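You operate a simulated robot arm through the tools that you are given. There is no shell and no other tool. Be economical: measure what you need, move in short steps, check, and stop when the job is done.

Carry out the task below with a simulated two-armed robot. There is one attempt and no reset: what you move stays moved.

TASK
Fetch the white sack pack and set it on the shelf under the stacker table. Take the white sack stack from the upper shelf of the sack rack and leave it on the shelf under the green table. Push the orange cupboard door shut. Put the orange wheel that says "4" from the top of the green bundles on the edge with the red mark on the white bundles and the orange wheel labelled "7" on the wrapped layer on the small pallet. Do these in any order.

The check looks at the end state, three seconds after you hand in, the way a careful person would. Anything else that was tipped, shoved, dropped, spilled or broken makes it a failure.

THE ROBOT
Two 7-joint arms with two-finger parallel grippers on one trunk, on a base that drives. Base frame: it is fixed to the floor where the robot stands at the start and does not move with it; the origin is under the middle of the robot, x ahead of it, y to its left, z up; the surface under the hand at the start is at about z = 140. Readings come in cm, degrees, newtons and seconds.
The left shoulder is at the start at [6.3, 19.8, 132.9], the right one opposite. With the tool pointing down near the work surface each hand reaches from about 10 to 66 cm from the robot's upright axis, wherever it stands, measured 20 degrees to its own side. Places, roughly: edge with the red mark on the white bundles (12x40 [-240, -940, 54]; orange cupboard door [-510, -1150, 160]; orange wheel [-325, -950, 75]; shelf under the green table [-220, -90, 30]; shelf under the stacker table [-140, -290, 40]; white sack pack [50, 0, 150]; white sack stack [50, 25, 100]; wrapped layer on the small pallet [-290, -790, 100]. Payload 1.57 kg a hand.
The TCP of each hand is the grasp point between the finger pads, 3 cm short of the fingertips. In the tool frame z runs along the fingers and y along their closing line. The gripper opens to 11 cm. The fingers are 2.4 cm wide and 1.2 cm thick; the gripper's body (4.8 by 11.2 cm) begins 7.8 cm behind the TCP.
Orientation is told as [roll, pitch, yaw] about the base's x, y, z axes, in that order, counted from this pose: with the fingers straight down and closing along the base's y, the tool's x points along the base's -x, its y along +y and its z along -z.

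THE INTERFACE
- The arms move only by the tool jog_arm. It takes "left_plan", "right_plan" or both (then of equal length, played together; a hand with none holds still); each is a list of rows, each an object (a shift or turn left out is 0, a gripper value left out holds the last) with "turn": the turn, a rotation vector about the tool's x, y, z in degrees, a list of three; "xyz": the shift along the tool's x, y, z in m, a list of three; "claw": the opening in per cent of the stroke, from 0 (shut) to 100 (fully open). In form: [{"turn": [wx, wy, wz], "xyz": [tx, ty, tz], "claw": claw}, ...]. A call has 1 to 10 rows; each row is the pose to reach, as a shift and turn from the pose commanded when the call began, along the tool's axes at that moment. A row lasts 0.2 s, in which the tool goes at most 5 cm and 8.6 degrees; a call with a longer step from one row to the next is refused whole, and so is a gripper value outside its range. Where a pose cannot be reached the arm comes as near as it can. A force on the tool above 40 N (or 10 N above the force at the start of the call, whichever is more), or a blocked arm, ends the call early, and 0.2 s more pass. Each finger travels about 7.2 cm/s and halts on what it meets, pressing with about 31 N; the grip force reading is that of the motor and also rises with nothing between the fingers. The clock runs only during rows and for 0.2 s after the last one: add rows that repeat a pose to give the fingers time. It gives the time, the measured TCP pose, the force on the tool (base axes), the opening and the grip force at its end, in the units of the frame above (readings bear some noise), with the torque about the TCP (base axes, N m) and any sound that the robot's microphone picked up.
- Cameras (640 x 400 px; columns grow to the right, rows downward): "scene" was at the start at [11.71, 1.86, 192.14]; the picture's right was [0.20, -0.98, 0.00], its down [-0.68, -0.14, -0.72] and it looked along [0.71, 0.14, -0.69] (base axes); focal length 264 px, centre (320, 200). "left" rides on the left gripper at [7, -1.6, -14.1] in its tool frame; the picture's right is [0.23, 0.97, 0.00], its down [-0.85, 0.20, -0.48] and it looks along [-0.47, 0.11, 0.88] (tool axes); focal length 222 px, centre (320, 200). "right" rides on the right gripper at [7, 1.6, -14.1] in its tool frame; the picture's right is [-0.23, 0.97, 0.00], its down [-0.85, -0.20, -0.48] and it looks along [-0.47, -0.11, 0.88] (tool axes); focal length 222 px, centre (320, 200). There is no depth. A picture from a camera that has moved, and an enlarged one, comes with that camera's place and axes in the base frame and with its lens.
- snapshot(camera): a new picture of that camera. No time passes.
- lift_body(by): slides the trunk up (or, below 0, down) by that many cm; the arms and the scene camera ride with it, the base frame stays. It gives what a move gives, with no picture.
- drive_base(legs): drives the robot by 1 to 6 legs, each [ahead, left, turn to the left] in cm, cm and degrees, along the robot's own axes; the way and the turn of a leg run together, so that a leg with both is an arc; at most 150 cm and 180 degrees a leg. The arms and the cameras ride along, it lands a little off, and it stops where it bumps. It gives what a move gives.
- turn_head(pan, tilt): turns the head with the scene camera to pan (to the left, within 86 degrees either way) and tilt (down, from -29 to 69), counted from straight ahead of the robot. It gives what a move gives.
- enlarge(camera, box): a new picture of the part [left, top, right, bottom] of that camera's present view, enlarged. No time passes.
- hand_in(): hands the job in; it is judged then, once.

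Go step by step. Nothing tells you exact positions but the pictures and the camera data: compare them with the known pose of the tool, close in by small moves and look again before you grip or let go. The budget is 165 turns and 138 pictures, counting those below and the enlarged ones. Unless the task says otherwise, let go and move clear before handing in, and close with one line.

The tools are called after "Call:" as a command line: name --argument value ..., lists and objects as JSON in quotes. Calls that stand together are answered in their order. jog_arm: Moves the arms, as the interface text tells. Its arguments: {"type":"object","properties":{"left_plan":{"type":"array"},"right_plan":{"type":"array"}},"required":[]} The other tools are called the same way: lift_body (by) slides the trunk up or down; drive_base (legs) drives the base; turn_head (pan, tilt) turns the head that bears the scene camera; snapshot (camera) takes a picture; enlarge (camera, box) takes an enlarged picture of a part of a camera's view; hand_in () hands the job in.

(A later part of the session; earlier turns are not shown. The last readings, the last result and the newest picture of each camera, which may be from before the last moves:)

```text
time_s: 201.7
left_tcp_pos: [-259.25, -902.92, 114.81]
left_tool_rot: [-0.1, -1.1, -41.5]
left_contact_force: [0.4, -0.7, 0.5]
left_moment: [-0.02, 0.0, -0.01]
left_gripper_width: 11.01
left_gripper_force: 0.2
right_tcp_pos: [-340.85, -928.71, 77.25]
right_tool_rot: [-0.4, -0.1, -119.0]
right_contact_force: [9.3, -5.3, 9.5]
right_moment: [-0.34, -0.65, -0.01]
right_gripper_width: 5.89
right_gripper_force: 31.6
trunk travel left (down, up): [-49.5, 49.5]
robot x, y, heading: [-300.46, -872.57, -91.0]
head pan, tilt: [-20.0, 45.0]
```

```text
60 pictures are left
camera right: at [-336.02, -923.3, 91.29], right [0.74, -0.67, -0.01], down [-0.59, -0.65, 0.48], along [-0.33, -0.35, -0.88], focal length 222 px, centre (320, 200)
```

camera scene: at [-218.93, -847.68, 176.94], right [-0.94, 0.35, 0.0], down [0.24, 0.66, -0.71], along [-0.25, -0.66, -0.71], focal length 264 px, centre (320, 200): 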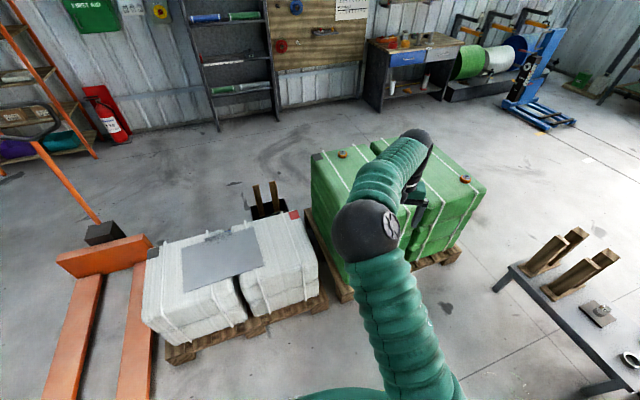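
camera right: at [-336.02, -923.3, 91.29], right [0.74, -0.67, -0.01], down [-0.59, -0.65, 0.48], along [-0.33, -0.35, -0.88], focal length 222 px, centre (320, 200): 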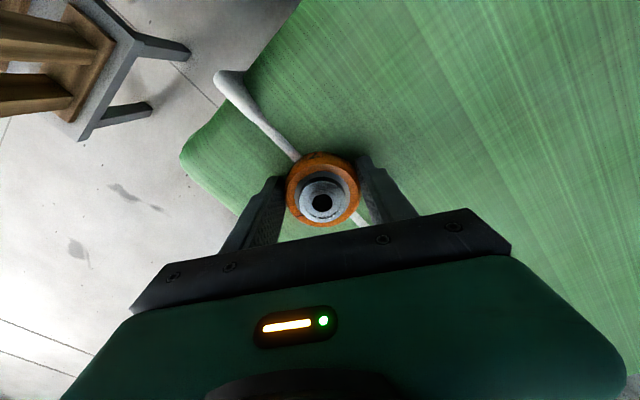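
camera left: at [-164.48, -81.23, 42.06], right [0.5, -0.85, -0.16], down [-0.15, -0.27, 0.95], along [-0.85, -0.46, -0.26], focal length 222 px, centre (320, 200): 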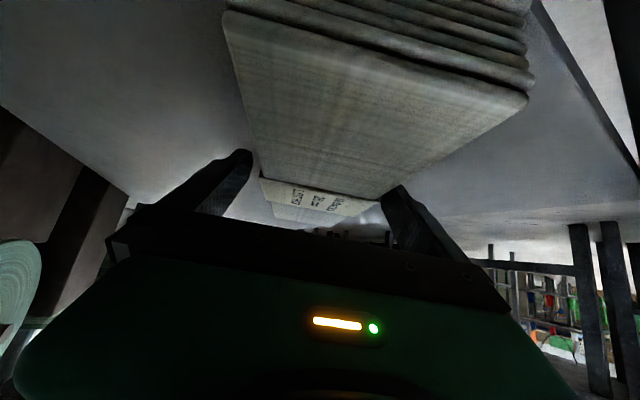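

Gripped (5.9 cm). I lift and check.

Call:
jog_arm --right_plan '[{"xyz": [0, 0, -0.02]}, {"xyz": [0, 0, -0.05]}, {"xyz": [0, 0, -0.07]}, {"xyz": [0, 0, -0.07]}]'

Call:
lift_body --by 35

Call:
snapshot --camera "right"

```text
time_s: 202.7
left_tcp_pos: [-259.6, -903.01, 114.9]
left_tool_rot: [0.0, -1.2, -41.6]
left_contact_force: [-0.5, 0.0, 0.4]
left_moment: [0.01, 0.01, -0.03]
left_gripper_width: 11.0
left_gripper_force: 0.2
right_tcp_pos: [-341.17, -928.69, 83.98]
right_tool_rot: [-0.4, 0.1, -119.1]
right_contact_force: [-0.1, -0.2, -2.0]
right_moment: [-0.01, 0.0, -0.03]
right_gripper_width: 5.88
right_gripper_force: 30.8
trunk travel left (down, up): [-49.5, 49.5]
robot x, y, heading: [-300.56, -872.76, -91.3]
head pan, tilt: [-20.0, 45.0]
```

```text
time_s: 206.2
left_tcp_pos: [-259.62, -903.04, 149.9]
left_tool_rot: [0.0, -1.2, -41.5]
left_contact_force: [-1.2, -0.8, 0.1]
left_moment: [0.05, -0.01, -0.01]
left_gripper_width: 10.99
left_gripper_force: 0.1
right_tcp_pos: [-341.32, -928.73, 119.12]
right_tool_rot: [-0.4, -0.1, -119.0]
right_contact_force: [0.5, -0.6, -1.3]
right_moment: [0.01, 0.03, -0.01]
right_gripper_width: 5.88
right_gripper_force: 31.4
trunk travel left (down, up): [-84.5, 14.5]
robot x, y, heading: [-300.55, -872.72, -91.2]
head pan, tilt: [-20.0, 45.0]
```

```text
59 pictures are left
camera right: at [-336.32, -923.38, 133.19], right [0.74, -0.67, -0.01], down [-0.59, -0.65, 0.48], along [-0.33, -0.35, -0.88], focal length 222 px, centre (320, 200)
```

right: 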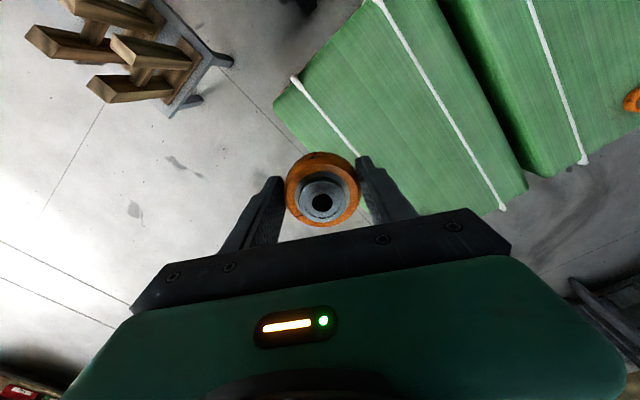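

Held well. I strafe out to x≈−230, then turn right to face the bench with the small pallet.

Call:
drive_base --legs '[[0, 72, 0], [-35, 0, 0], [0, 0, -90]]'

Call:
turn_head --pan -20 --tilt 45

Call:
snapshot --camera "scene"

Call:
snapshot --camera "right"

```text
time_s: 215.8
left_tcp_pos: [-257.73, -880.36, 149.93]
left_tool_rot: [0.0, -1.2, -130.9]
left_contact_force: [0.2, 0.0, -0.5]
left_moment: [-0.03, -0.03, 0.0]
left_gripper_width: 10.99
left_gripper_force: 0.0
right_tcp_pos: [-284.32, -798.93, 119.09]
right_tool_rot: [-0.4, 0.0, 151.6]
right_contact_force: [-0.9, -0.5, -2.3]
right_moment: [-0.02, -0.02, 0.01]
right_gripper_width: 5.9
right_gripper_force: 30.8
trunk travel left (down, up): [-84.5, 14.5]
robot x, y, heading: [-227.94, -838.89, 179.3]
head pan, tilt: [-20.0, 45.0]
```

```text
time_s: 216.3
left_tcp_pos: [-257.66, -880.35, 149.9]
left_tool_rot: [0.0, -1.3, -130.9]
left_contact_force: [0.0, -0.1, 0.2]
left_moment: [0.03, -0.01, 0.01]
left_gripper_width: 11.0
left_gripper_force: 0.0
right_tcp_pos: [-284.27, -798.76, 119.07]
right_tool_rot: [-0.3, 0.0, 151.5]
right_contact_force: [-0.5, 0.1, -2.2]
right_moment: [-0.04, -0.05, 0.01]
right_gripper_width: 5.88
right_gripper_force: 30.9
trunk travel left (down, up): [-84.5, 14.5]
robot x, y, heading: [-227.85, -838.94, 179.4]
head pan, tilt: [-20.0, 45.0]
```

```text
58 pictures are left
camera scene: at [-238.68, -835.98, 183.94], right [0.35, 0.94, 0.0], down [0.66, -0.25, -0.71], along [-0.66, 0.25, -0.71], focal length 264 px, centre (320, 200)
```

scene: 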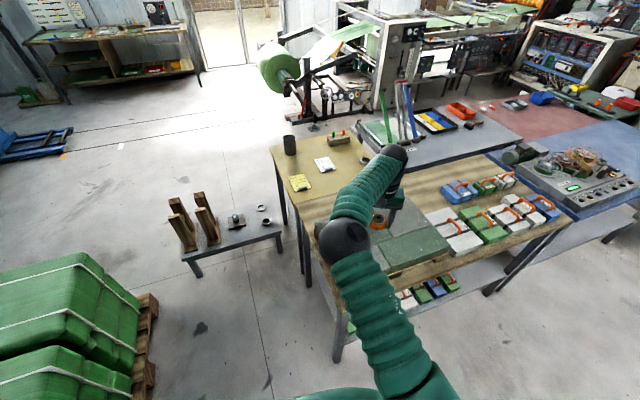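

```text
57 pictures are left
camera right: at [-278.86, -803.63, 133.26], right [-0.66, -0.75, -0.01], down [-0.66, 0.58, 0.48], along [-0.36, 0.32, -0.88], focal length 222 px, centre (320, 200)
```

right: 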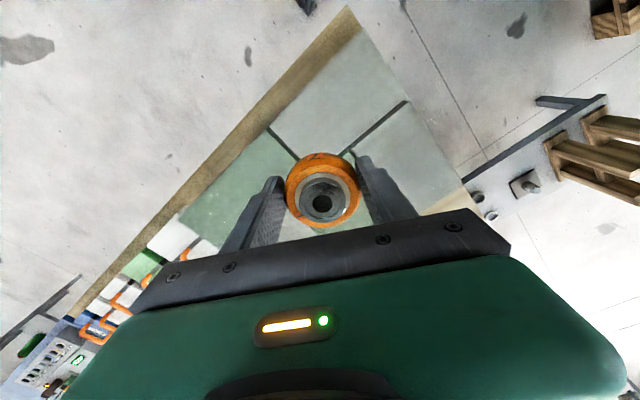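

The layer spans about x −276…−306, y −811…−770. I strafe right 12 cm so the wheel comes onto one bag away from seams, and lower partway.

Call:
drive_base --legs '[[1, -13, 0]]'

Call:
lift_body --by -11

Call:
snapshot --camera "right"

Call:
enlarge --camera "scene" --box '[260, 130, 500, 280]'

```text
time_s: 217.6
left_tcp_pos: [-258.19, -872.04, 148.83]
left_tool_rot: [-1.2, 0.0, -130.6]
left_contact_force: [0.6, -0.5, -0.4]
left_moment: [0.11, 0.09, -0.02]
left_gripper_width: 11.0
left_gripper_force: 0.0
right_tcp_pos: [-284.87, -789.72, 120.49]
right_tool_rot: [-1.7, -1.0, 151.7]
right_contact_force: [-0.5, -1.5, -1.5]
right_moment: [0.13, -0.06, 0.04]
right_gripper_width: 5.91
right_gripper_force: 31.0
trunk travel left (down, up): [-84.5, 14.5]
robot x, y, heading: [-228.33, -826.7, 179.4]
head pan, tilt: [-20.0, 45.0]
```

```text
time_s: 219.1
left_tcp_pos: [-258.05, -866.41, 139.44]
left_tool_rot: [0.1, -1.9, -130.6]
left_contact_force: [-1.0, 0.1, -0.4]
left_moment: [-0.06, 0.0, 0.02]
left_gripper_width: 10.97
left_gripper_force: 0.1
right_tcp_pos: [-284.77, -785.33, 107.97]
right_tool_rot: [0.2, 0.1, 151.6]
right_contact_force: [0.4, -0.3, -2.0]
right_moment: [-0.02, 0.0, -0.02]
right_gripper_width: 5.9
right_gripper_force: 31.3
trunk travel left (down, up): [-73.5, 25.5]
robot x, y, heading: [-228.87, -826.49, 179.1]
head pan, tilt: [-20.0, 45.0]
```

```text
56 pictures are left
camera right: at [-279.53, -789.93, 122.09], right [-0.66, -0.75, 0.0], down [-0.66, 0.58, 0.48], along [-0.36, 0.31, -0.88], focal length 222 px, centre (320, 200)
```

right: 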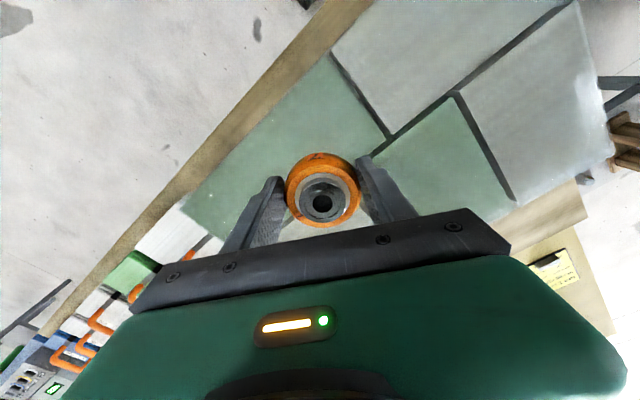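

```text
2.67 times, centred on (380, 205) of scene
camera zoom: at [-239.41, -820.93, 172.89], right [0.35, 0.94, -0.01], down [0.66, -0.26, -0.7], along [-0.66, 0.24, -0.71], focal length 704 px, centre (160, 187)
```

zoom: 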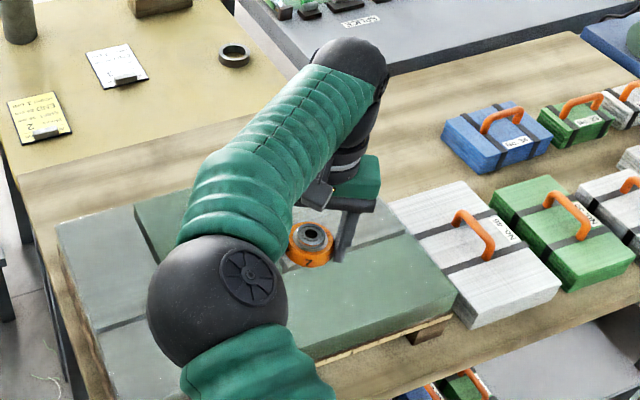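

The wheel is over the front green bag. I nudge 2.5 cm toward the bag's middle and lower in steps.

Call:
jog_arm --right_plan '[{"xyz": [0.011, -0.006, 0.01]}, {"xyz": [0.022, -0.012, 0.02]}, {"xyz": [0.022, -0.012, 0.03]}, {"xyz": [0.022, -0.012, 0.035]}, {"xyz": [0.022, -0.012, 0.035]}]'

Call:
enlarge --camera "scene" --box '[335, 190, 431, 250]'

```text
time_s: 220.3
left_tcp_pos: [-258.29, -869.33, 138.76]
left_tool_rot: [-0.5, -1.0, -130.4]
left_contact_force: [-0.7, -0.2, 0.4]
left_moment: [0.07, 0.06, 0.01]
left_gripper_width: 10.99
left_gripper_force: 0.1
right_tcp_pos: [-282.52, -787.52, 105.09]
right_tool_rot: [-0.8, -0.3, 151.9]
right_contact_force: [-0.4, -1.4, -1.7]
right_moment: [0.06, -0.06, 0.0]
right_gripper_width: 5.87
right_gripper_force: 31.1
trunk travel left (down, up): [-73.5, 25.5]
robot x, y, heading: [-228.48, -827.12, 179.0]
head pan, tilt: [-20.0, 45.0]
```

```text
6.67 times, centred on (383, 220) of scene
camera zoom: at [-239.48, -825.57, 172.96], right [0.35, 0.94, 0.01], down [0.66, -0.24, -0.71], along [-0.66, 0.26, -0.71], focal length 1761 px, centre (-100, 67)
```

zoom: 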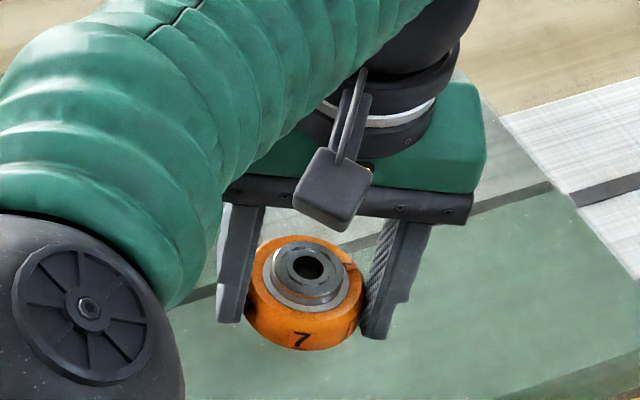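

Good position over one bag. I keep lowering to contact.

Call:
jog_arm --right_plan '[{"xyz": [0, 0, 0.006]}, {"xyz": [0, 0, 0.012]}, {"xyz": [0, 0, 0.018]}, {"xyz": [0, 0, 0.018]}]'

Call:
enlarge --camera "scene" --box '[335, 190, 431, 250]'

```text
time_s: 221.3
left_tcp_pos: [-258.27, -867.55, 139.15]
left_tool_rot: [0.0, -1.3, -130.7]
left_contact_force: [0.6, 0.2, -0.3]
left_moment: [0.02, -0.03, 0.02]
left_gripper_width: 11.03
left_gripper_force: 0.0
right_tcp_pos: [-282.48, -786.1, 102.79]
right_tool_rot: [-0.1, 0.0, 151.7]
right_contact_force: [0.4, 0.6, -2.5]
right_moment: [0.02, -0.04, -0.01]
right_gripper_width: 5.89
right_gripper_force: 31.0
trunk travel left (down, up): [-73.5, 25.5]
robot x, y, heading: [-228.58, -826.45, 179.5]
head pan, tilt: [-20.0, 45.0]
```

```text
6.67 times, centred on (383, 220) of scene
camera zoom: at [-239.52, -823.46, 172.94], right [0.35, 0.94, 0.0], down [0.66, -0.25, -0.71], along [-0.66, 0.25, -0.71], focal length 1761 px, centre (-100, 67)
```

zoom: 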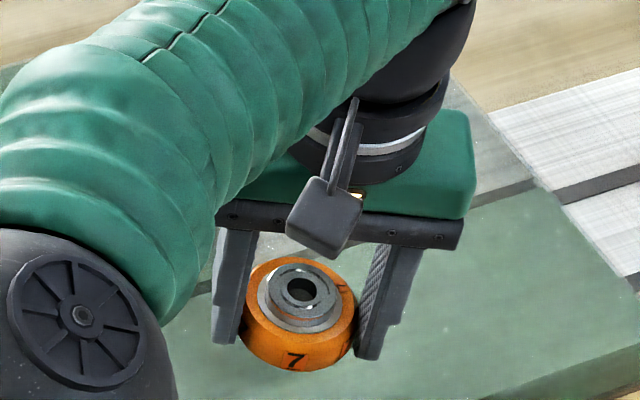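

Call:
jog_arm --right_plan '[{"xyz": [0, 0, 0.005]}, {"xyz": [0, 0, 0.01]}, {"xyz": [0, 0, 0.015]}, {"xyz": [0, 0, 0.015]}]'

```text
time_s: 222.3
left_tcp_pos: [-258.14, -867.1, 139.29]
left_tool_rot: [0.1, -1.5, -130.6]
left_contact_force: [0.6, 0.5, 1.1]
left_moment: [-0.04, -0.01, 0.0]
left_gripper_width: 11.01
left_gripper_force: 0.0
right_tcp_pos: [-282.42, -785.78, 101.25]
right_tool_rot: [0.0, 0.0, 151.7]
right_contact_force: [-0.1, -0.4, -2.1]
right_moment: [-0.05, 0.01, -0.01]
right_gripper_width: 5.9
right_gripper_force: 30.8
trunk travel left (down, up): [-73.5, 25.5]
robot x, y, heading: [-228.98, -826.32, 179.4]
head pan, tilt: [-20.0, 45.0]
```

Call:
jog_arm --right_plan '[{"xyz": [0, 0, 0.004]}, {"xyz": [0, 0, 0.008]}, {"xyz": [0, 0, 0.012]}, {"xyz": [0, 0, 0.012]}]'

Call:
enlarge --camera "scene" --box '[335, 190, 431, 250]'

```text
time_s: 223.3
left_tcp_pos: [-258.23, -867.42, 139.08]
left_tool_rot: [0.0, -1.4, -130.6]
left_contact_force: [0.3, 0.9, 0.5]
left_moment: [-0.02, 0.0, -0.03]
left_gripper_width: 11.01
left_gripper_force: 0.1
right_tcp_pos: [-282.38, -786.02, 100.12]
right_tool_rot: [-0.1, 0.1, 151.7]
right_contact_force: [0.4, -0.1, -1.9]
right_moment: [0.0, -0.02, 0.01]
right_gripper_width: 5.88
right_gripper_force: 31.4
trunk travel left (down, up): [-73.5, 25.5]
robot x, y, heading: [-228.65, -826.71, 179.4]
head pan, tilt: [-20.0, 45.0]
```

```text
6.67 times, centred on (383, 220) of scene
camera zoom: at [-239.47, -823.08, 172.93], right [0.35, 0.94, 0.0], down [0.66, -0.25, -0.71], along [-0.66, 0.25, -0.71], focal length 1761 px, centre (-100, 67)
```

zoom: 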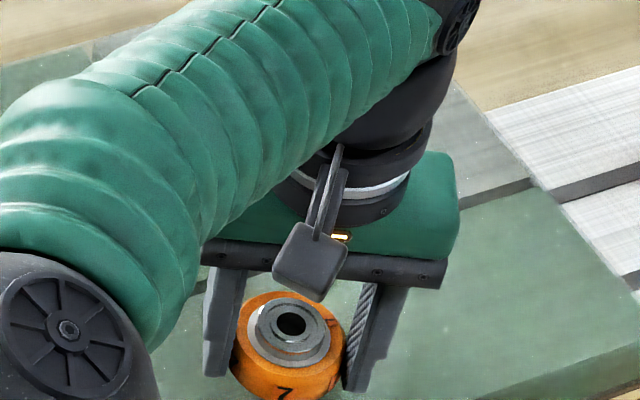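

Call:
jog_arm --right_plan '[{"xyz": [0, 0, 0.005]}, {"xyz": [0, 0, 0.01]}, {"xyz": [0, 0, 0.015]}, {"xyz": [0, 0, 0.018]}, {"xyz": [0, 0, 0.018]}]'

Call:
snapshot --camera "right"

```text
time_s: 224.5
left_tcp_pos: [-258.01, -867.66, 139.11]
left_tool_rot: [-0.2, -1.3, -130.5]
left_contact_force: [-0.1, 0.5, 0.4]
left_moment: [0.01, -0.01, -0.02]
left_gripper_width: 11.02
left_gripper_force: 0.1
right_tcp_pos: [-282.46, -786.17, 98.67]
right_tool_rot: [-0.1, -0.3, 151.7]
right_contact_force: [-3.9, 4.9, 15.1]
right_moment: [-0.27, 0.17, -0.11]
right_gripper_width: 5.91
right_gripper_force: 30.9
trunk travel left (down, up): [-73.5, 25.5]
robot x, y, heading: [-228.63, -826.32, 179.2]
head pan, tilt: [-20.0, 45.0]
```

```text
51 pictures are left
camera right: at [-277.01, -790.94, 112.67], right [-0.66, -0.75, 0.0], down [-0.66, 0.58, 0.48], along [-0.36, 0.32, -0.88], focal length 222 px, centre (320, 200)
```

right: 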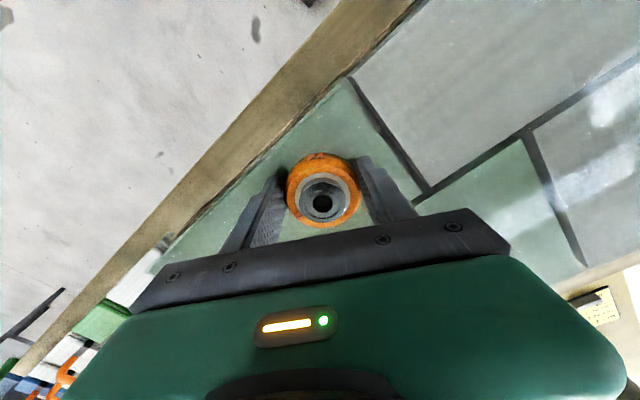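

Contact. The wheel sits well inside the green bag. I open, rise, and check.

Call:
jog_arm --right_plan '[{"xyz": [0, 0, -0.003], "claw": 58}, {"xyz": [0, 0, -0.003], "claw": 70}, {"xyz": [0, 0, -0.003], "claw": 90}, {"xyz": [0, 0, -0.003], "claw": 100}, {"xyz": [0, 0, -0.04], "claw": 100}, {"xyz": [0, 0, -0.08], "claw": 100}, {"xyz": [0, 0, -0.12], "claw": 100}]'

Call:
snapshot --camera "right"

```text
time_s: 226.1
left_tcp_pos: [-258.08, -867.71, 139.03]
left_tool_rot: [-0.1, -1.4, -130.6]
left_contact_force: [0.8, 0.6, -0.4]
left_moment: [0.01, -0.02, 0.02]
left_gripper_width: 11.02
left_gripper_force: 0.1
right_tcp_pos: [-282.35, -786.03, 110.31]
right_tool_rot: [-0.2, 0.0, 151.7]
right_contact_force: [-0.6, -0.4, 0.0]
right_moment: [0.03, 0.02, -0.02]
right_gripper_width: 11.0
right_gripper_force: 0.1
trunk travel left (down, up): [-73.5, 25.5]
robot x, y, heading: [-228.26, -826.41, 179.3]
head pan, tilt: [-20.0, 45.0]
```

```text
50 pictures are left
camera right: at [-277.01, -790.78, 124.43], right [-0.66, -0.75, 0.0], down [-0.66, 0.58, 0.48], along [-0.36, 0.32, -0.88], focal length 222 px, centre (320, 200)
```

right: 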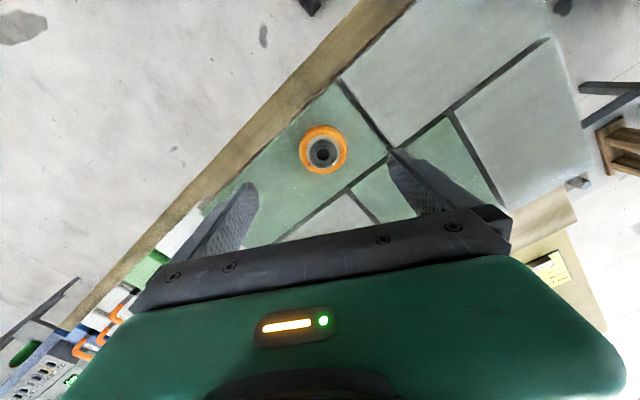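

Wheel 7 is placed. Next, wheel 4 and the cupboard are on the far (south) side; I back out east along the hall and look for the way round the pallet jack.

Call:
lift_body --by 12

Call:
drive_base --legs '[[-110, 0, 0], [-75, 0, 0], [0, 0, 90]]'

Call:
turn_head --pan -10 --tilt 28

Call:
snapshot --camera "scene"

```text
time_s: 227.6
left_tcp_pos: [-258.15, -867.65, 151.04]
left_tool_rot: [-0.1, -1.3, -130.7]
left_contact_force: [-0.3, 0.0, 0.1]
left_moment: [-0.01, 0.02, -0.03]
left_gripper_width: 10.99
left_gripper_force: 0.1
right_tcp_pos: [-282.51, -786.09, 122.31]
right_tool_rot: [-0.2, 0.0, 151.7]
right_contact_force: [-0.8, -0.4, -0.8]
right_moment: [-0.01, 0.02, -0.01]
right_gripper_width: 11.01
right_gripper_force: 0.0
trunk travel left (down, up): [-85.5, 13.5]
robot x, y, heading: [-228.62, -826.47, 179.4]
head pan, tilt: [-20.0, 45.0]
```

```text
time_s: 240.7
left_tcp_pos: [-1.24, -854.67, 151.06]
left_tool_rot: [-0.2, -1.4, -40.2]
left_contact_force: [-0.6, -0.4, -0.4]
left_moment: [-0.01, 0.02, 0.01]
left_gripper_width: 11.0
left_gripper_force: 0.1
right_tcp_pos: [-82.74, -879.56, 122.26]
right_tool_rot: [-0.3, 0.1, -117.9]
right_contact_force: [-0.2, 0.5, -0.2]
right_moment: [0.0, 0.0, 0.03]
right_gripper_width: 10.98
right_gripper_force: 0.1
trunk travel left (down, up): [-85.5, 13.5]
robot x, y, heading: [-42.77, -825.84, -90.2]
head pan, tilt: [-20.0, 45.0]
```

```text
time_s: 241.5
left_tcp_pos: [-1.1, -854.67, 151.15]
left_tool_rot: [-0.3, -1.3, -40.2]
left_contact_force: [1.0, -0.2, -0.5]
left_moment: [-0.02, -0.03, 0.0]
left_gripper_width: 11.01
left_gripper_force: 0.1
right_tcp_pos: [-82.72, -879.34, 122.42]
right_tool_rot: [-0.2, -0.2, -117.9]
right_contact_force: [0.6, -0.3, -0.5]
right_moment: [0.02, 0.01, 0.03]
right_gripper_width: 11.0
right_gripper_force: 0.0
trunk travel left (down, up): [-85.5, 13.5]
robot x, y, heading: [-42.97, -825.67, -90.2]
head pan, tilt: [-10.0, 28.0]
```

```text
49 pictures are left
camera scene: at [-44.14, -837.8, 187.51], right [-0.98, 0.18, 0.0], down [0.08, 0.46, -0.88], along [-0.16, -0.87, -0.47], focal length 264 px, centre (320, 200)
```

scene: 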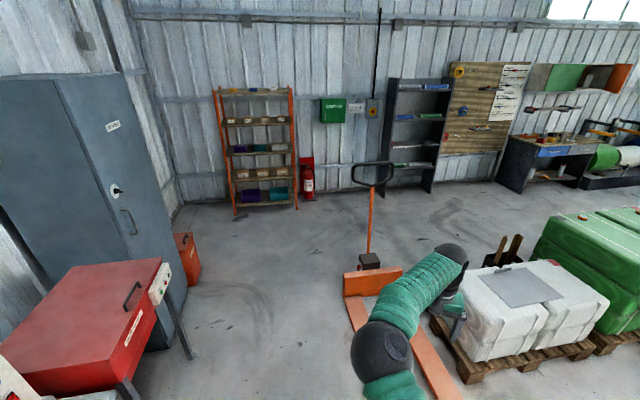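

The way along x≈−45 is clear, east of the pallet jack. I raise a bit, drive south, turn west, and go on behind the bundles.

Call:
lift_body --by 10

Call:
drive_base --legs '[[130, 0, 0], [122, 0, 0], [0, 0, -90], [130, 0, 0]]'

Call:
turn_head --pan -10 --tilt 25

Call:
snapshot --camera "scene"

```text
time_s: 242.8
left_tcp_pos: [-1.16, -854.64, 161.2]
left_tool_rot: [-0.2, -1.3, -40.2]
left_contact_force: [1.0, 0.1, -0.2]
left_moment: [-0.02, 0.0, 0.01]
left_gripper_width: 10.99
left_gripper_force: 0.0
right_tcp_pos: [-82.63, -879.45, 132.29]
right_tool_rot: [-0.3, -0.1, -117.9]
right_contact_force: [-0.2, -0.2, 0.4]
right_moment: [0.01, -0.04, -0.02]
right_gripper_width: 11.0
right_gripper_force: 0.1
trunk travel left (down, up): [-95.5, 3.5]
robot x, y, heading: [-42.65, -825.58, -90.1]
head pan, tilt: [-10.0, 28.0]
```

```text
time_s: 265.1
left_tcp_pos: [-207.37, -1120.44, 161.14]
left_tool_rot: [-0.2, -1.4, -128.9]
left_contact_force: [-0.6, 0.0, 0.6]
left_moment: [0.01, -0.01, 0.05]
left_gripper_width: 11.0
left_gripper_force: 0.1
right_tcp_pos: [-234.01, -1039.39, 132.43]
right_tool_rot: [-0.1, -0.3, 153.2]
right_contact_force: [-0.1, -0.3, 0.8]
right_moment: [0.01, 0.0, -0.02]
right_gripper_width: 10.99
right_gripper_force: 0.1
trunk travel left (down, up): [-95.5, 3.5]
robot x, y, heading: [-179.39, -1078.67, -179.2]
head pan, tilt: [-10.0, 28.0]
```

```text
time_s: 265.8
left_tcp_pos: [-207.25, -1120.54, 161.16]
left_tool_rot: [-0.2, -1.6, -128.9]
left_contact_force: [0.2, -0.3, -0.6]
left_moment: [0.04, -0.04, 0.01]
left_gripper_width: 11.01
left_gripper_force: 0.0
right_tcp_pos: [-233.99, -1039.57, 132.43]
right_tool_rot: [-0.1, -0.1, 153.3]
right_contact_force: [-0.2, -0.4, 0.4]
right_moment: [-0.03, -0.02, -0.02]
right_gripper_width: 11.0
right_gripper_force: 0.1
trunk travel left (down, up): [-95.5, 3.5]
robot x, y, heading: [-179.33, -1078.44, -179.1]
head pan, tilt: [-10.0, 25.0]
```

```text
48 pictures are left
camera scene: at [-191.65, -1076.86, 198.0], right [0.16, 0.99, 0.0], down [0.42, -0.07, -0.91], along [-0.89, 0.14, -0.42], focal length 264 px, centre (320, 200)
```

scene: 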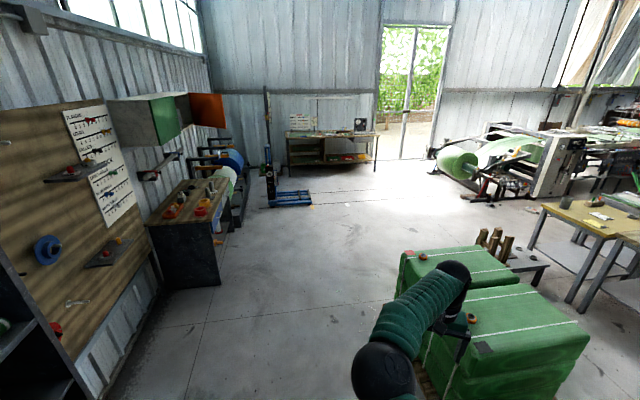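

I drive on to x≈−310, turn right to face the green bundles from behind, and look with the right camera.

Call:
drive_base --legs '[[136, 0, 0], [0, 0, -91], [27, 0, 0]]'

Call:
snapshot --camera "right"

Call:
turn_head --pan 0 --tilt 60

Call:
snapshot --camera "scene"

```text
time_s: 277.9
left_tcp_pos: [-358.3, -1027.67, 161.25]
left_tool_rot: [-0.3, -1.5, 141.4]
left_contact_force: [-0.2, 0.6, -0.6]
left_moment: [0.02, -0.02, 0.04]
left_gripper_width: 10.98
left_gripper_force: 0.0
right_tcp_pos: [-277.6, -1000.25, 132.57]
right_tool_rot: [-0.1, -0.4, 63.7]
right_contact_force: [0.1, 0.2, 0.1]
right_moment: [0.0, 0.02, 0.03]
right_gripper_width: 11.0
right_gripper_force: 0.2
trunk travel left (down, up): [-95.5, 3.5]
robot x, y, heading: [-316.03, -1054.68, 91.4]
head pan, tilt: [-10.0, 25.0]
```

```text
47 pictures are left
camera right: at [-282.09, -1005.87, 146.75], right [-0.77, 0.64, 0.0], down [0.56, 0.67, 0.48], along [0.31, 0.38, -0.87], focal length 222 px, centre (320, 200)
```

right: 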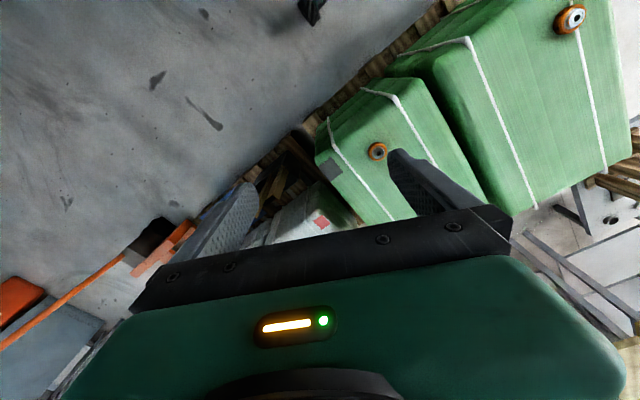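

```text
time_s: 278.9
left_tcp_pos: [-358.3, -1026.76, 161.16]
left_tool_rot: [-0.3, -1.4, 141.5]
left_contact_force: [0.1, 0.4, 0.2]
left_moment: [-0.04, 0.02, 0.0]
left_gripper_width: 10.99
left_gripper_force: 0.0
right_tcp_pos: [-277.45, -999.68, 132.42]
right_tool_rot: [-0.1, -0.2, 63.8]
right_contact_force: [0.1, 0.3, -0.5]
right_moment: [0.05, 0.01, -0.03]
right_gripper_width: 11.0
right_gripper_force: 0.1
trunk travel left (down, up): [-95.5, 3.5]
robot x, y, heading: [-315.96, -1054.34, 91.5]
head pan, tilt: [0.0, 60.0]
```

```text
46 pictures are left
camera scene: at [-316.03, -1044.25, 192.99], right [1.0, 0.02, 0.0], down [0.02, -0.87, -0.5], along [-0.01, 0.5, -0.87], focal length 264 px, centre (320, 200)
```

scene: 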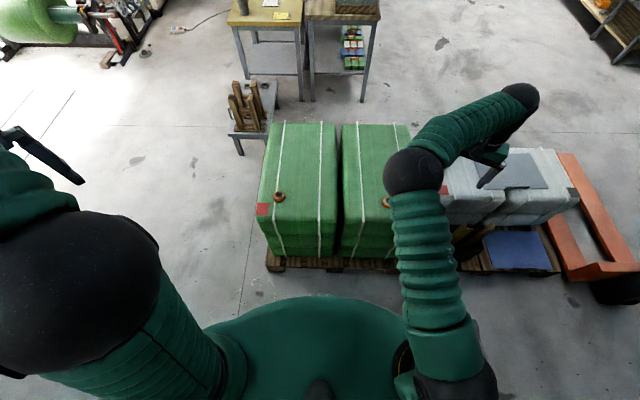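

Wheel 4 is at about (−283, −977). I drive 18 cm ahead and 5 left, then lower the trunk and check.

Call:
drive_base --legs '[[18, 5.5, 0]]'

Call:
lift_body --by -39

Call:
snapshot --camera "right"

```text
time_s: 280.5
left_tcp_pos: [-363.18, -1009.81, 161.54]
left_tool_rot: [-0.2, -1.8, 141.4]
left_contact_force: [0.1, 0.0, 0.4]
left_moment: [0.02, 0.07, -0.01]
left_gripper_width: 10.99
left_gripper_force: 0.1
right_tcp_pos: [-282.54, -982.57, 132.43]
right_tool_rot: [0.2, -0.4, 63.6]
right_contact_force: [0.7, -0.5, 0.9]
right_moment: [0.01, 0.01, -0.01]
right_gripper_width: 10.99
right_gripper_force: 0.1
trunk travel left (down, up): [-95.5, 3.5]
robot x, y, heading: [-321.78, -1037.15, 91.3]
head pan, tilt: [0.0, 60.0]
```

```text
time_s: 284.2
left_tcp_pos: [-364.11, -1009.29, 122.18]
left_tool_rot: [-0.3, -1.5, 141.5]
left_contact_force: [-0.8, 0.1, 0.7]
left_moment: [-0.01, 0.01, -0.03]
left_gripper_width: 10.98
left_gripper_force: 0.1
right_tcp_pos: [-283.12, -982.22, 93.51]
right_tool_rot: [-0.2, -0.4, 63.6]
right_contact_force: [0.1, 0.0, 0.1]
right_moment: [0.05, 0.0, 0.02]
right_gripper_width: 10.98
right_gripper_force: 0.1
trunk travel left (down, up): [-56.5, 42.5]
robot x, y, heading: [-321.4, -1036.86, 91.3]
head pan, tilt: [0.0, 60.0]
```

```text
45 pictures are left
camera right: at [-287.84, -987.71, 107.62], right [-0.77, 0.64, 0.0], down [0.56, 0.68, 0.48], along [0.31, 0.37, -0.88], focal length 222 px, centre (320, 200)
```

right: 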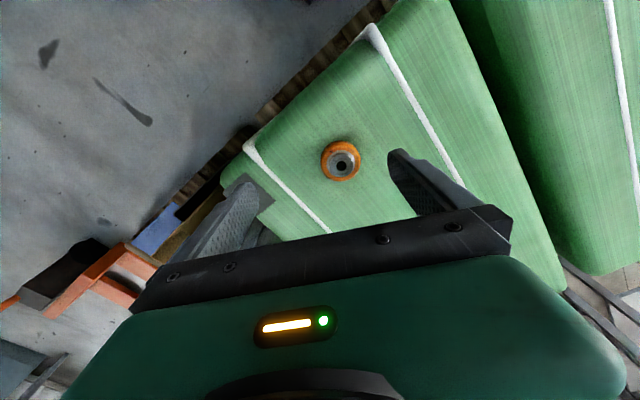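

Wheel 4 at (−283.3, −977.6). I shift over it and descend.

Call:
jog_arm --right_plan '[{"xyz": [-0.02, 0.011, 0]}, {"xyz": [-0.04, 0.022, 0]}, {"xyz": [-0.04, 0.022, 0.04]}, {"xyz": [-0.04, 0.022, 0.08]}, {"xyz": [-0.04, 0.022, 0.12]}, {"xyz": [-0.04, 0.022, 0.145]}, {"xyz": [-0.04, 0.022, 0.155]}, {"xyz": [-0.04, 0.022, 0.155]}]'

Call:
snapshot --camera "right"

```text
time_s: 286.0
left_tcp_pos: [-364.1, -1009.46, 122.12]
left_tool_rot: [-0.3, -1.6, 141.4]
left_contact_force: [-0.1, 0.4, 0.0]
left_moment: [-0.01, -0.02, -0.01]
left_gripper_width: 11.0
left_gripper_force: 0.1
right_tcp_pos: [-283.35, -977.69, 78.1]
right_tool_rot: [-0.1, -0.3, 63.6]
right_contact_force: [-0.4, 0.7, -0.5]
right_moment: [0.01, -0.02, 0.01]
right_gripper_width: 10.98
right_gripper_force: 0.1
trunk travel left (down, up): [-56.5, 42.5]
robot x, y, heading: [-322.0, -1036.65, 91.4]
head pan, tilt: [0.0, 60.0]
```

```text
44 pictures are left
camera right: at [-287.9, -983.21, 92.23], right [-0.77, 0.64, 0.0], down [0.56, 0.68, 0.48], along [0.31, 0.37, -0.88], focal length 222 px, centre (320, 200)
```

right: 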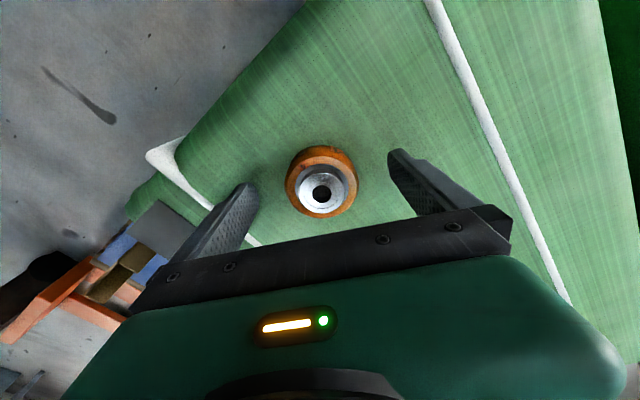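

Centred between the fingers. I go 1 cm lower, close, and lift.

Call:
jog_arm --right_plan '[{"xyz": [0, 0, 0.005]}, {"xyz": [0, 0, 0.01]}, {"xyz": [0, 0, 0.01], "claw": 0}, {"xyz": [0, 0, 0.01], "claw": 0}, {"xyz": [0, 0, 0.01], "claw": 0}, {"xyz": [0, 0, 0.01], "claw": 0}, {"xyz": [0, 0, -0.01], "claw": 0}, {"xyz": [0, 0, -0.05], "claw": 0}, {"xyz": [0, 0, -0.08], "claw": 0}]'

Call:
lift_body --by 39

Call:
snapshot --camera "right"

```text
time_s: 288.0
left_tcp_pos: [-364.16, -1009.34, 122.25]
left_tool_rot: [-0.3, -1.5, 141.4]
left_contact_force: [0.0, 0.1, 0.2]
left_moment: [0.01, 0.03, 0.01]
left_gripper_width: 11.02
left_gripper_force: 0.1
right_tcp_pos: [-283.29, -977.49, 85.94]
right_tool_rot: [-0.1, -0.3, 63.6]
right_contact_force: [-1.2, -0.1, -1.5]
right_moment: [-0.02, 0.0, 0.01]
right_gripper_width: 5.85
right_gripper_force: 31.0
trunk travel left (down, up): [-56.5, 42.5]
robot x, y, heading: [-321.66, -1036.91, 92.0]
head pan, tilt: [0.0, 60.0]
```

```text
time_s: 291.8
left_tcp_pos: [-364.11, -1009.27, 161.25]
left_tool_rot: [-0.4, -1.5, 141.4]
left_contact_force: [-0.4, 0.3, 0.4]
left_moment: [-0.02, 0.03, 0.01]
left_gripper_width: 11.01
left_gripper_force: 0.1
right_tcp_pos: [-283.34, -977.49, 124.74]
right_tool_rot: [-0.1, -0.3, 63.7]
right_contact_force: [-0.8, 0.6, -2.4]
right_moment: [-0.01, -0.02, -0.01]
right_gripper_width: 5.83
right_gripper_force: 31.2
trunk travel left (down, up): [-95.5, 3.5]
robot x, y, heading: [-321.82, -1037.15, 91.2]
head pan, tilt: [0.0, 60.0]
```

```text
43 pictures are left
camera right: at [-287.88, -982.93, 138.95], right [-0.77, 0.64, 0.0], down [0.56, 0.68, 0.48], along [0.31, 0.37, -0.88], focal length 222 px, centre (320, 200)
```

right: 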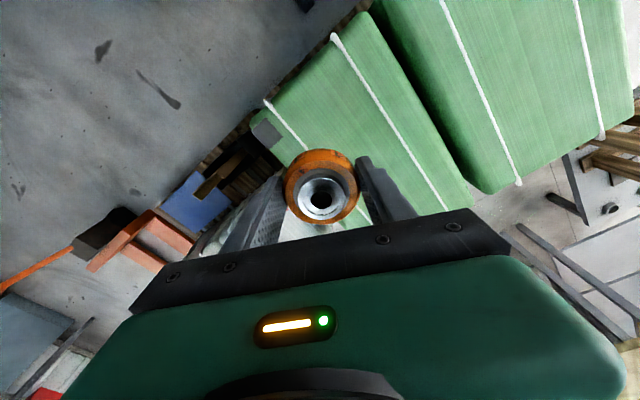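

Wheel 4 is in the right hand. Now the cupboard: I back off, turn left to face west and drive nearer for a look at the orange door.

Call:
drive_base --legs '[[-35, 0, 0], [0, 0, 90], [100, 0, 0]]'

Call:
turn_head --pan 45 --tilt 15

Call:
snapshot --camera "scene"

```text
time_s: 302.6
left_tcp_pos: [-447.54, -1117.59, 161.36]
left_tool_rot: [-0.3, -1.4, -128.2]
left_contact_force: [0.5, -0.1, 0.0]
left_moment: [0.01, 0.03, 0.02]
left_gripper_width: 11.0
left_gripper_force: 0.0
right_tcp_pos: [-479.93, -1036.9, 124.92]
right_tool_rot: [-0.2, -0.4, 154.0]
right_contact_force: [0.4, 0.7, -2.2]
right_moment: [-0.01, 0.0, -0.03]
right_gripper_width: 5.82
right_gripper_force: 31.1
trunk travel left (down, up): [-95.5, 3.5]
robot x, y, heading: [-420.64, -1075.08, -178.4]
head pan, tilt: [0.0, 60.0]
```

```text
time_s: 303.8
left_tcp_pos: [-447.59, -1117.53, 161.21]
left_tool_rot: [-0.2, -1.5, -128.3]
left_contact_force: [-1.2, -0.2, 0.1]
left_moment: [-0.01, -0.03, 0.02]
left_gripper_width: 10.98
left_gripper_force: 0.0
right_tcp_pos: [-480.0, -1036.92, 124.92]
right_tool_rot: [-0.1, -0.3, 154.0]
right_contact_force: [0.0, 1.0, -2.4]
right_moment: [0.02, -0.01, 0.01]
right_gripper_width: 5.82
right_gripper_force: 31.0
trunk travel left (down, up): [-95.5, 3.5]
robot x, y, heading: [-420.42, -1075.2, -178.1]
head pan, tilt: [45.0, 15.0]
```

```text
42 pictures are left
camera scene: at [-430.21, -1081.78, 199.61], right [-0.73, 0.69, 0.0], down [0.18, 0.19, -0.97], along [-0.66, -0.7, -0.26], focal length 264 px, centre (320, 200)
```

scene: 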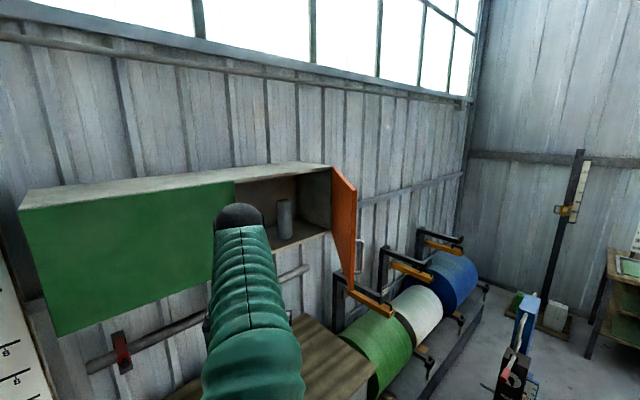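

The orange door hangs on hinge (−520, −1170), about 54° open with its free edge at (−492, −1131), z 147–182. I pull the right hand with the wheel back and up, and bring the left hand in front; the fingers get shut for pushing.

Call:
jog_arm --left_plan '[{"turn": [0, 0, 5], "xyz": [0.001, -0.033, 0], "claw": 0}, {"turn": [0, 0, 10], "xyz": [0.002, -0.067, 0]}, {"turn": [0, 0, 15], "xyz": [0.003, -0.1, 0]}, {"turn": [0, 0, 20], "xyz": [0.004, -0.133, 0]}, {"turn": [0, 0, 25], "xyz": [0.005, -0.167, 0]}, {"turn": [0, 0, 30], "xyz": [0.006, -0.2, 0]}, {"turn": [0, 0, 35], "xyz": [0.007, -0.233, 0]}, {"turn": [0, 0, 40], "xyz": [0.008, -0.267, 0]}, {"turn": [0, 0, 45], "xyz": [0.008, -0.3, 0]}, {"turn": [0, 0, 50], "xyz": [0.008, -0.333, 0]}]' --right_plan '[{"xyz": [0.026, -0.019, -0.015]}, {"xyz": [0.052, -0.038, -0.03]}, {"xyz": [0.078, -0.058, -0.045]}, {"xyz": [0.104, -0.077, -0.06]}, {"xyz": [0.13, -0.096, -0.075]}, {"xyz": [0.156, -0.115, -0.09]}, {"xyz": [0.182, -0.134, -0.105]}, {"xyz": [0.208, -0.154, -0.12]}, {"xyz": [0.234, -0.173, -0.135]}, {"xyz": [0.26, -0.192, -0.15]}]'

Call:
jog_arm --left_plan '[{"turn": [0, -8, 0]}, {"turn": [0, -16, 0]}, {"turn": [0, -24, 0]}, {"turn": [0, -32, 0]}, {"turn": [0, -40, 0]}, {"turn": [0, -48, 0]}, {"turn": [0, -56, 0]}, {"turn": [0, -60, 0]}]'

```text
time_s: 306.0
left_tcp_pos: [-465.67, -1093.9, 159.49]
left_tool_rot: [0.5, -1.6, -178.3]
left_contact_force: [0.0, 0.2, 0.0]
left_moment: [-0.02, -0.02, 0.02]
left_gripper_width: 0.01
left_gripper_force: 21.4
left hand out of reach, approached as far as the arm can: row 6, 7, 8, 9, 10
right_tcp_pos: [-447.81, -1031.01, 139.57]
right_tool_rot: [0.1, -0.3, 154.0]
right_contact_force: [0.3, 0.3, -1.4]
right_moment: [-0.04, 0.0, -0.01]
right_gripper_width: 5.82
right_gripper_force: 30.7
trunk travel left (down, up): [-95.5, 3.5]
robot x, y, heading: [-420.73, -1075.25, -178.2]
head pan, tilt: [45.0, 15.0]
```

```text
time_s: 307.8
left_tcp_pos: [-469.51, -1093.08, 149.6]
left_tool_rot: [1.9, -61.2, -179.9]
left_contact_force: [0.0, -0.2, -0.1]
left_moment: [-0.01, 0.03, 0.02]
left_gripper_width: 0.0
left_gripper_force: 21.7
left hand out of reach, approached as far as the arm can: row 4, 5, 6, 7, 8
right_tcp_pos: [-447.95, -1031.36, 139.61]
right_tool_rot: [-0.2, -0.5, 154.0]
right_contact_force: [-0.4, 0.3, -1.7]
right_moment: [0.02, -0.02, 0.02]
right_gripper_width: 5.82
right_gripper_force: 31.1
trunk travel left (down, up): [-95.5, 3.5]
robot x, y, heading: [-420.1, -1074.83, -178.1]
head pan, tilt: [45.0, 15.0]
```

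Call:
jog_arm --left_plan '[{"xyz": [-0.034, 0, -0.001]}, {"xyz": [-0.067, 0, -0.002]}, {"xyz": [-0.1, 0, -0.004]}, {"xyz": [-0.134, 0, -0.005]}, {"xyz": [-0.134, 0, -0.005]}]'

Call:
drive_base --legs '[[97, 0, 0], [0, 0, 88]]'

Call:
turn_head --pan 20 --tilt 20

Call:
snapshot --camera "scene"

```text
time_s: 309.0
left_tcp_pos: [-475.95, -1093.26, 161.73]
left_tool_rot: [2.0, -61.3, -180.0]
left_contact_force: [0.0, 0.9, 0.4]
left_moment: [-0.01, -0.01, -0.02]
left_gripper_width: 0.01
left_gripper_force: 21.7
right_tcp_pos: [-447.99, -1031.33, 139.59]
right_tool_rot: [-0.1, -0.3, 154.1]
right_contact_force: [0.8, 0.1, -1.6]
right_moment: [0.0, 0.01, 0.02]
right_gripper_width: 5.81
right_gripper_force: 30.9
trunk travel left (down, up): [-95.5, 3.5]
robot x, y, heading: [-420.3, -1074.7, -178.3]
head pan, tilt: [45.0, 15.0]
```

```text
time_s: 317.9
left_tcp_pos: [-498.78, -1133.73, 161.79]
left_tool_rot: [2.1, -61.2, -89.2]
left_contact_force: [0.0, -0.4, 0.0]
left_moment: [0.0, 0.0, 0.01]
left_gripper_width: 0.01
left_gripper_force: 21.0
right_tcp_pos: [-561.29, -1106.69, 139.58]
right_tool_rot: [0.0, -0.3, -115.2]
right_contact_force: [-0.7, -0.7, -2.1]
right_moment: [0.01, -0.05, 0.02]
right_gripper_width: 5.8
right_gripper_force: 31.2
trunk travel left (down, up): [-95.5, 3.5]
robot x, y, heading: [-517.86, -1078.36, -87.7]
head pan, tilt: [45.0, 15.0]
```

```text
time_s: 318.8
left_tcp_pos: [-498.8, -1133.71, 161.81]
left_tool_rot: [2.1, -61.2, -89.1]
left_contact_force: [0.6, 1.0, 0.1]
left_moment: [-0.01, -0.01, 0.02]
left_gripper_width: 0.0
left_gripper_force: 21.4
right_tcp_pos: [-561.21, -1106.55, 139.66]
right_tool_rot: [0.0, -0.5, -115.2]
right_contact_force: [-0.1, -0.1, -2.1]
right_moment: [0.02, -0.01, 0.01]
right_gripper_width: 5.83
right_gripper_force: 31.0
trunk travel left (down, up): [-95.5, 3.5]
robot x, y, heading: [-517.62, -1078.34, -87.4]
head pan, tilt: [20.0, 20.0]
```

```text
41 pictures are left
camera scene: at [-514.0, -1090.37, 198.82], right [-0.92, -0.38, 0.0], down [-0.13, 0.32, -0.94], along [0.36, -0.87, -0.34], focal length 264 px, centre (320, 200)
```

scene: 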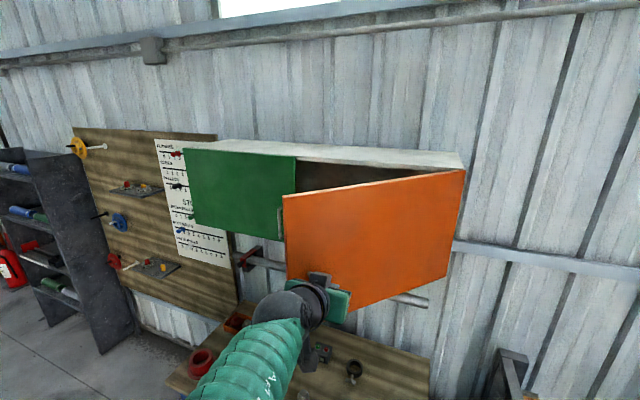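

The hand is right in front of the orange door's outer face. I push by driving forward 15 cm.

Call:
drive_base --legs '[[15, 0, 0]]'

Call:
snapshot --camera "scene"

```text
time_s: 320.1
left_tcp_pos: [-498.33, -1147.42, 162.11]
left_tool_rot: [2.1, -61.7, -89.5]
left_contact_force: [0.3, -0.1, -0.5]
left_moment: [-0.01, 0.0, -0.05]
left_gripper_width: 0.0
left_gripper_force: 21.8
right_tcp_pos: [-560.75, -1120.34, 139.8]
right_tool_rot: [0.2, -0.7, -115.4]
right_contact_force: [-0.3, 0.8, -1.5]
right_moment: [-0.02, -0.02, 0.04]
right_gripper_width: 5.78
right_gripper_force: 30.5
trunk travel left (down, up): [-95.5, 3.5]
robot x, y, heading: [-517.27, -1093.49, -87.9]
head pan, tilt: [20.0, 20.0]
```

```text
40 pictures are left
camera scene: at [-513.53, -1103.76, 198.91], right [-0.92, -0.38, 0.0], down [-0.13, 0.31, -0.94], along [0.36, -0.87, -0.34], focal length 264 px, centre (320, 200)
```

scene: 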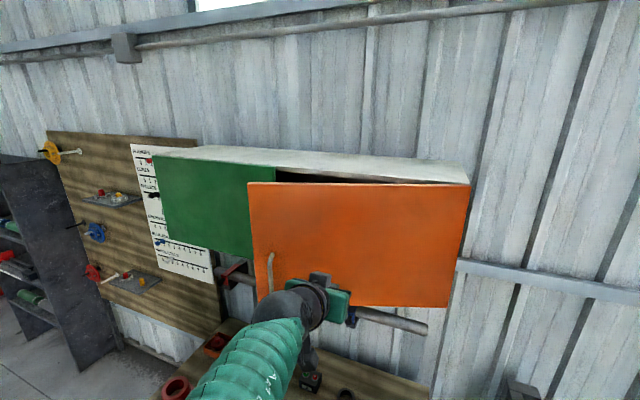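

The door is following. I drive 8 cm more, then extend the arm.

Call:
drive_base --legs '[[8, 0, 0]]'

Call:
jog_arm --left_plan '[{"xyz": [-0.01, 0, 0.018]}, {"xyz": [-0.02, 0, 0.036]}, {"xyz": [-0.03, 0, 0.054]}, {"xyz": [-0.04, 0, 0.072]}, {"xyz": [-0.05, 0, 0.09]}, {"xyz": [-0.058, 0, 0.105]}]'

Call:
snapshot --camera "scene"

```text
time_s: 321.2
left_tcp_pos: [-498.2, -1154.85, 162.43]
left_tool_rot: [2.3, -61.8, -89.6]
left_contact_force: [-0.2, 0.8, 0.6]
left_moment: [0.0, -0.03, 0.02]
left_gripper_width: 0.0
left_gripper_force: 21.3
right_tcp_pos: [-560.53, -1127.77, 139.87]
right_tool_rot: [0.3, -0.9, -115.5]
right_contact_force: [0.3, 0.7, -2.3]
right_moment: [-0.05, -0.02, -0.01]
right_gripper_width: 5.78
right_gripper_force: 30.6
trunk travel left (down, up): [-95.5, 3.5]
robot x, y, heading: [-516.67, -1101.74, -87.4]
head pan, tilt: [20.0, 20.0]
```

```text
time_s: 322.6
left_tcp_pos: [-497.59, -1166.72, 162.63]
left_tool_rot: [2.1, -61.7, -89.6]
left_contact_force: [-4.0, 32.4, -3.5]
left_moment: [0.26, -0.21, -0.16]
left_gripper_width: 0.01
left_gripper_force: 21.3
right_tcp_pos: [-560.41, -1127.79, 140.01]
right_tool_rot: [0.3, -0.8, -115.5]
right_contact_force: [0.3, -0.2, -3.3]
right_moment: [-0.01, 0.0, -0.01]
right_gripper_width: 5.75
right_gripper_force: 31.3
trunk travel left (down, up): [-95.5, 3.5]
robot x, y, heading: [-516.7, -1101.43, -87.8]
head pan, tilt: [20.0, 20.0]
```

```text
39 pictures are left
camera scene: at [-513.08, -1111.17, 198.92], right [-0.92, -0.38, 0.0], down [-0.13, 0.31, -0.94], along [0.36, -0.87, -0.33], focal length 264 px, centre (320, 200)
```

scene: 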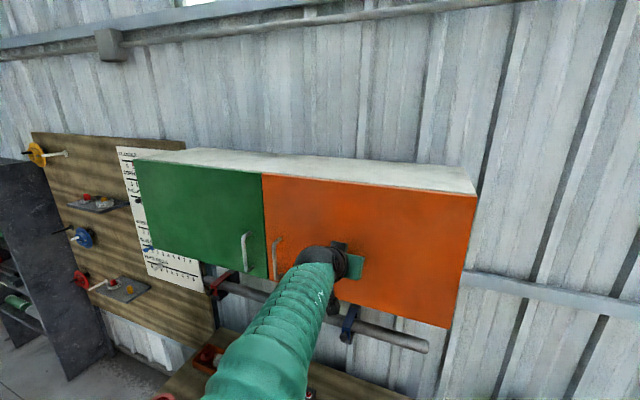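

The door is shut (firm contact). I withdraw and verify.

Call:
drive_base --legs '[[-28, 0, 0]]'

Call:
enlarge --camera "scene" --box '[160, 120, 480, 320]'

```text
time_s: 324.6
left_tcp_pos: [-498.63, -1140.58, 161.61]
left_tool_rot: [2.3, -61.0, -89.7]
left_contact_force: [0.2, -0.5, -0.2]
left_moment: [-0.02, -0.01, 0.02]
left_gripper_width: 0.0
left_gripper_force: 20.8
right_tcp_pos: [-561.43, -1101.16, 139.4]
right_tool_rot: [-0.1, -0.1, -115.6]
right_contact_force: [-0.7, -0.6, -1.6]
right_moment: [0.03, 0.0, 0.0]
right_gripper_width: 5.79
right_gripper_force: 30.7
trunk travel left (down, up): [-95.5, 3.5]
robot x, y, heading: [-517.96, -1072.53, -87.9]
head pan, tilt: [20.0, 20.0]
```

```text
2.00 times, centred on (320, 220) of scene
camera zoom: at [-514.18, -1085.69, 198.72], right [-0.93, -0.38, 0.0], down [-0.13, 0.32, -0.94], along [0.36, -0.87, -0.35], focal length 528 px, centre (320, 160)
```

zoom: 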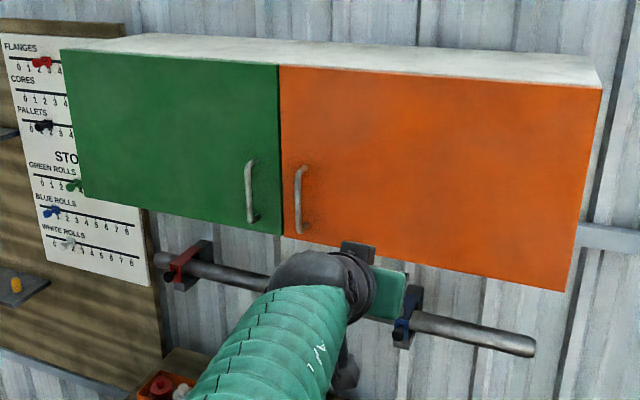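

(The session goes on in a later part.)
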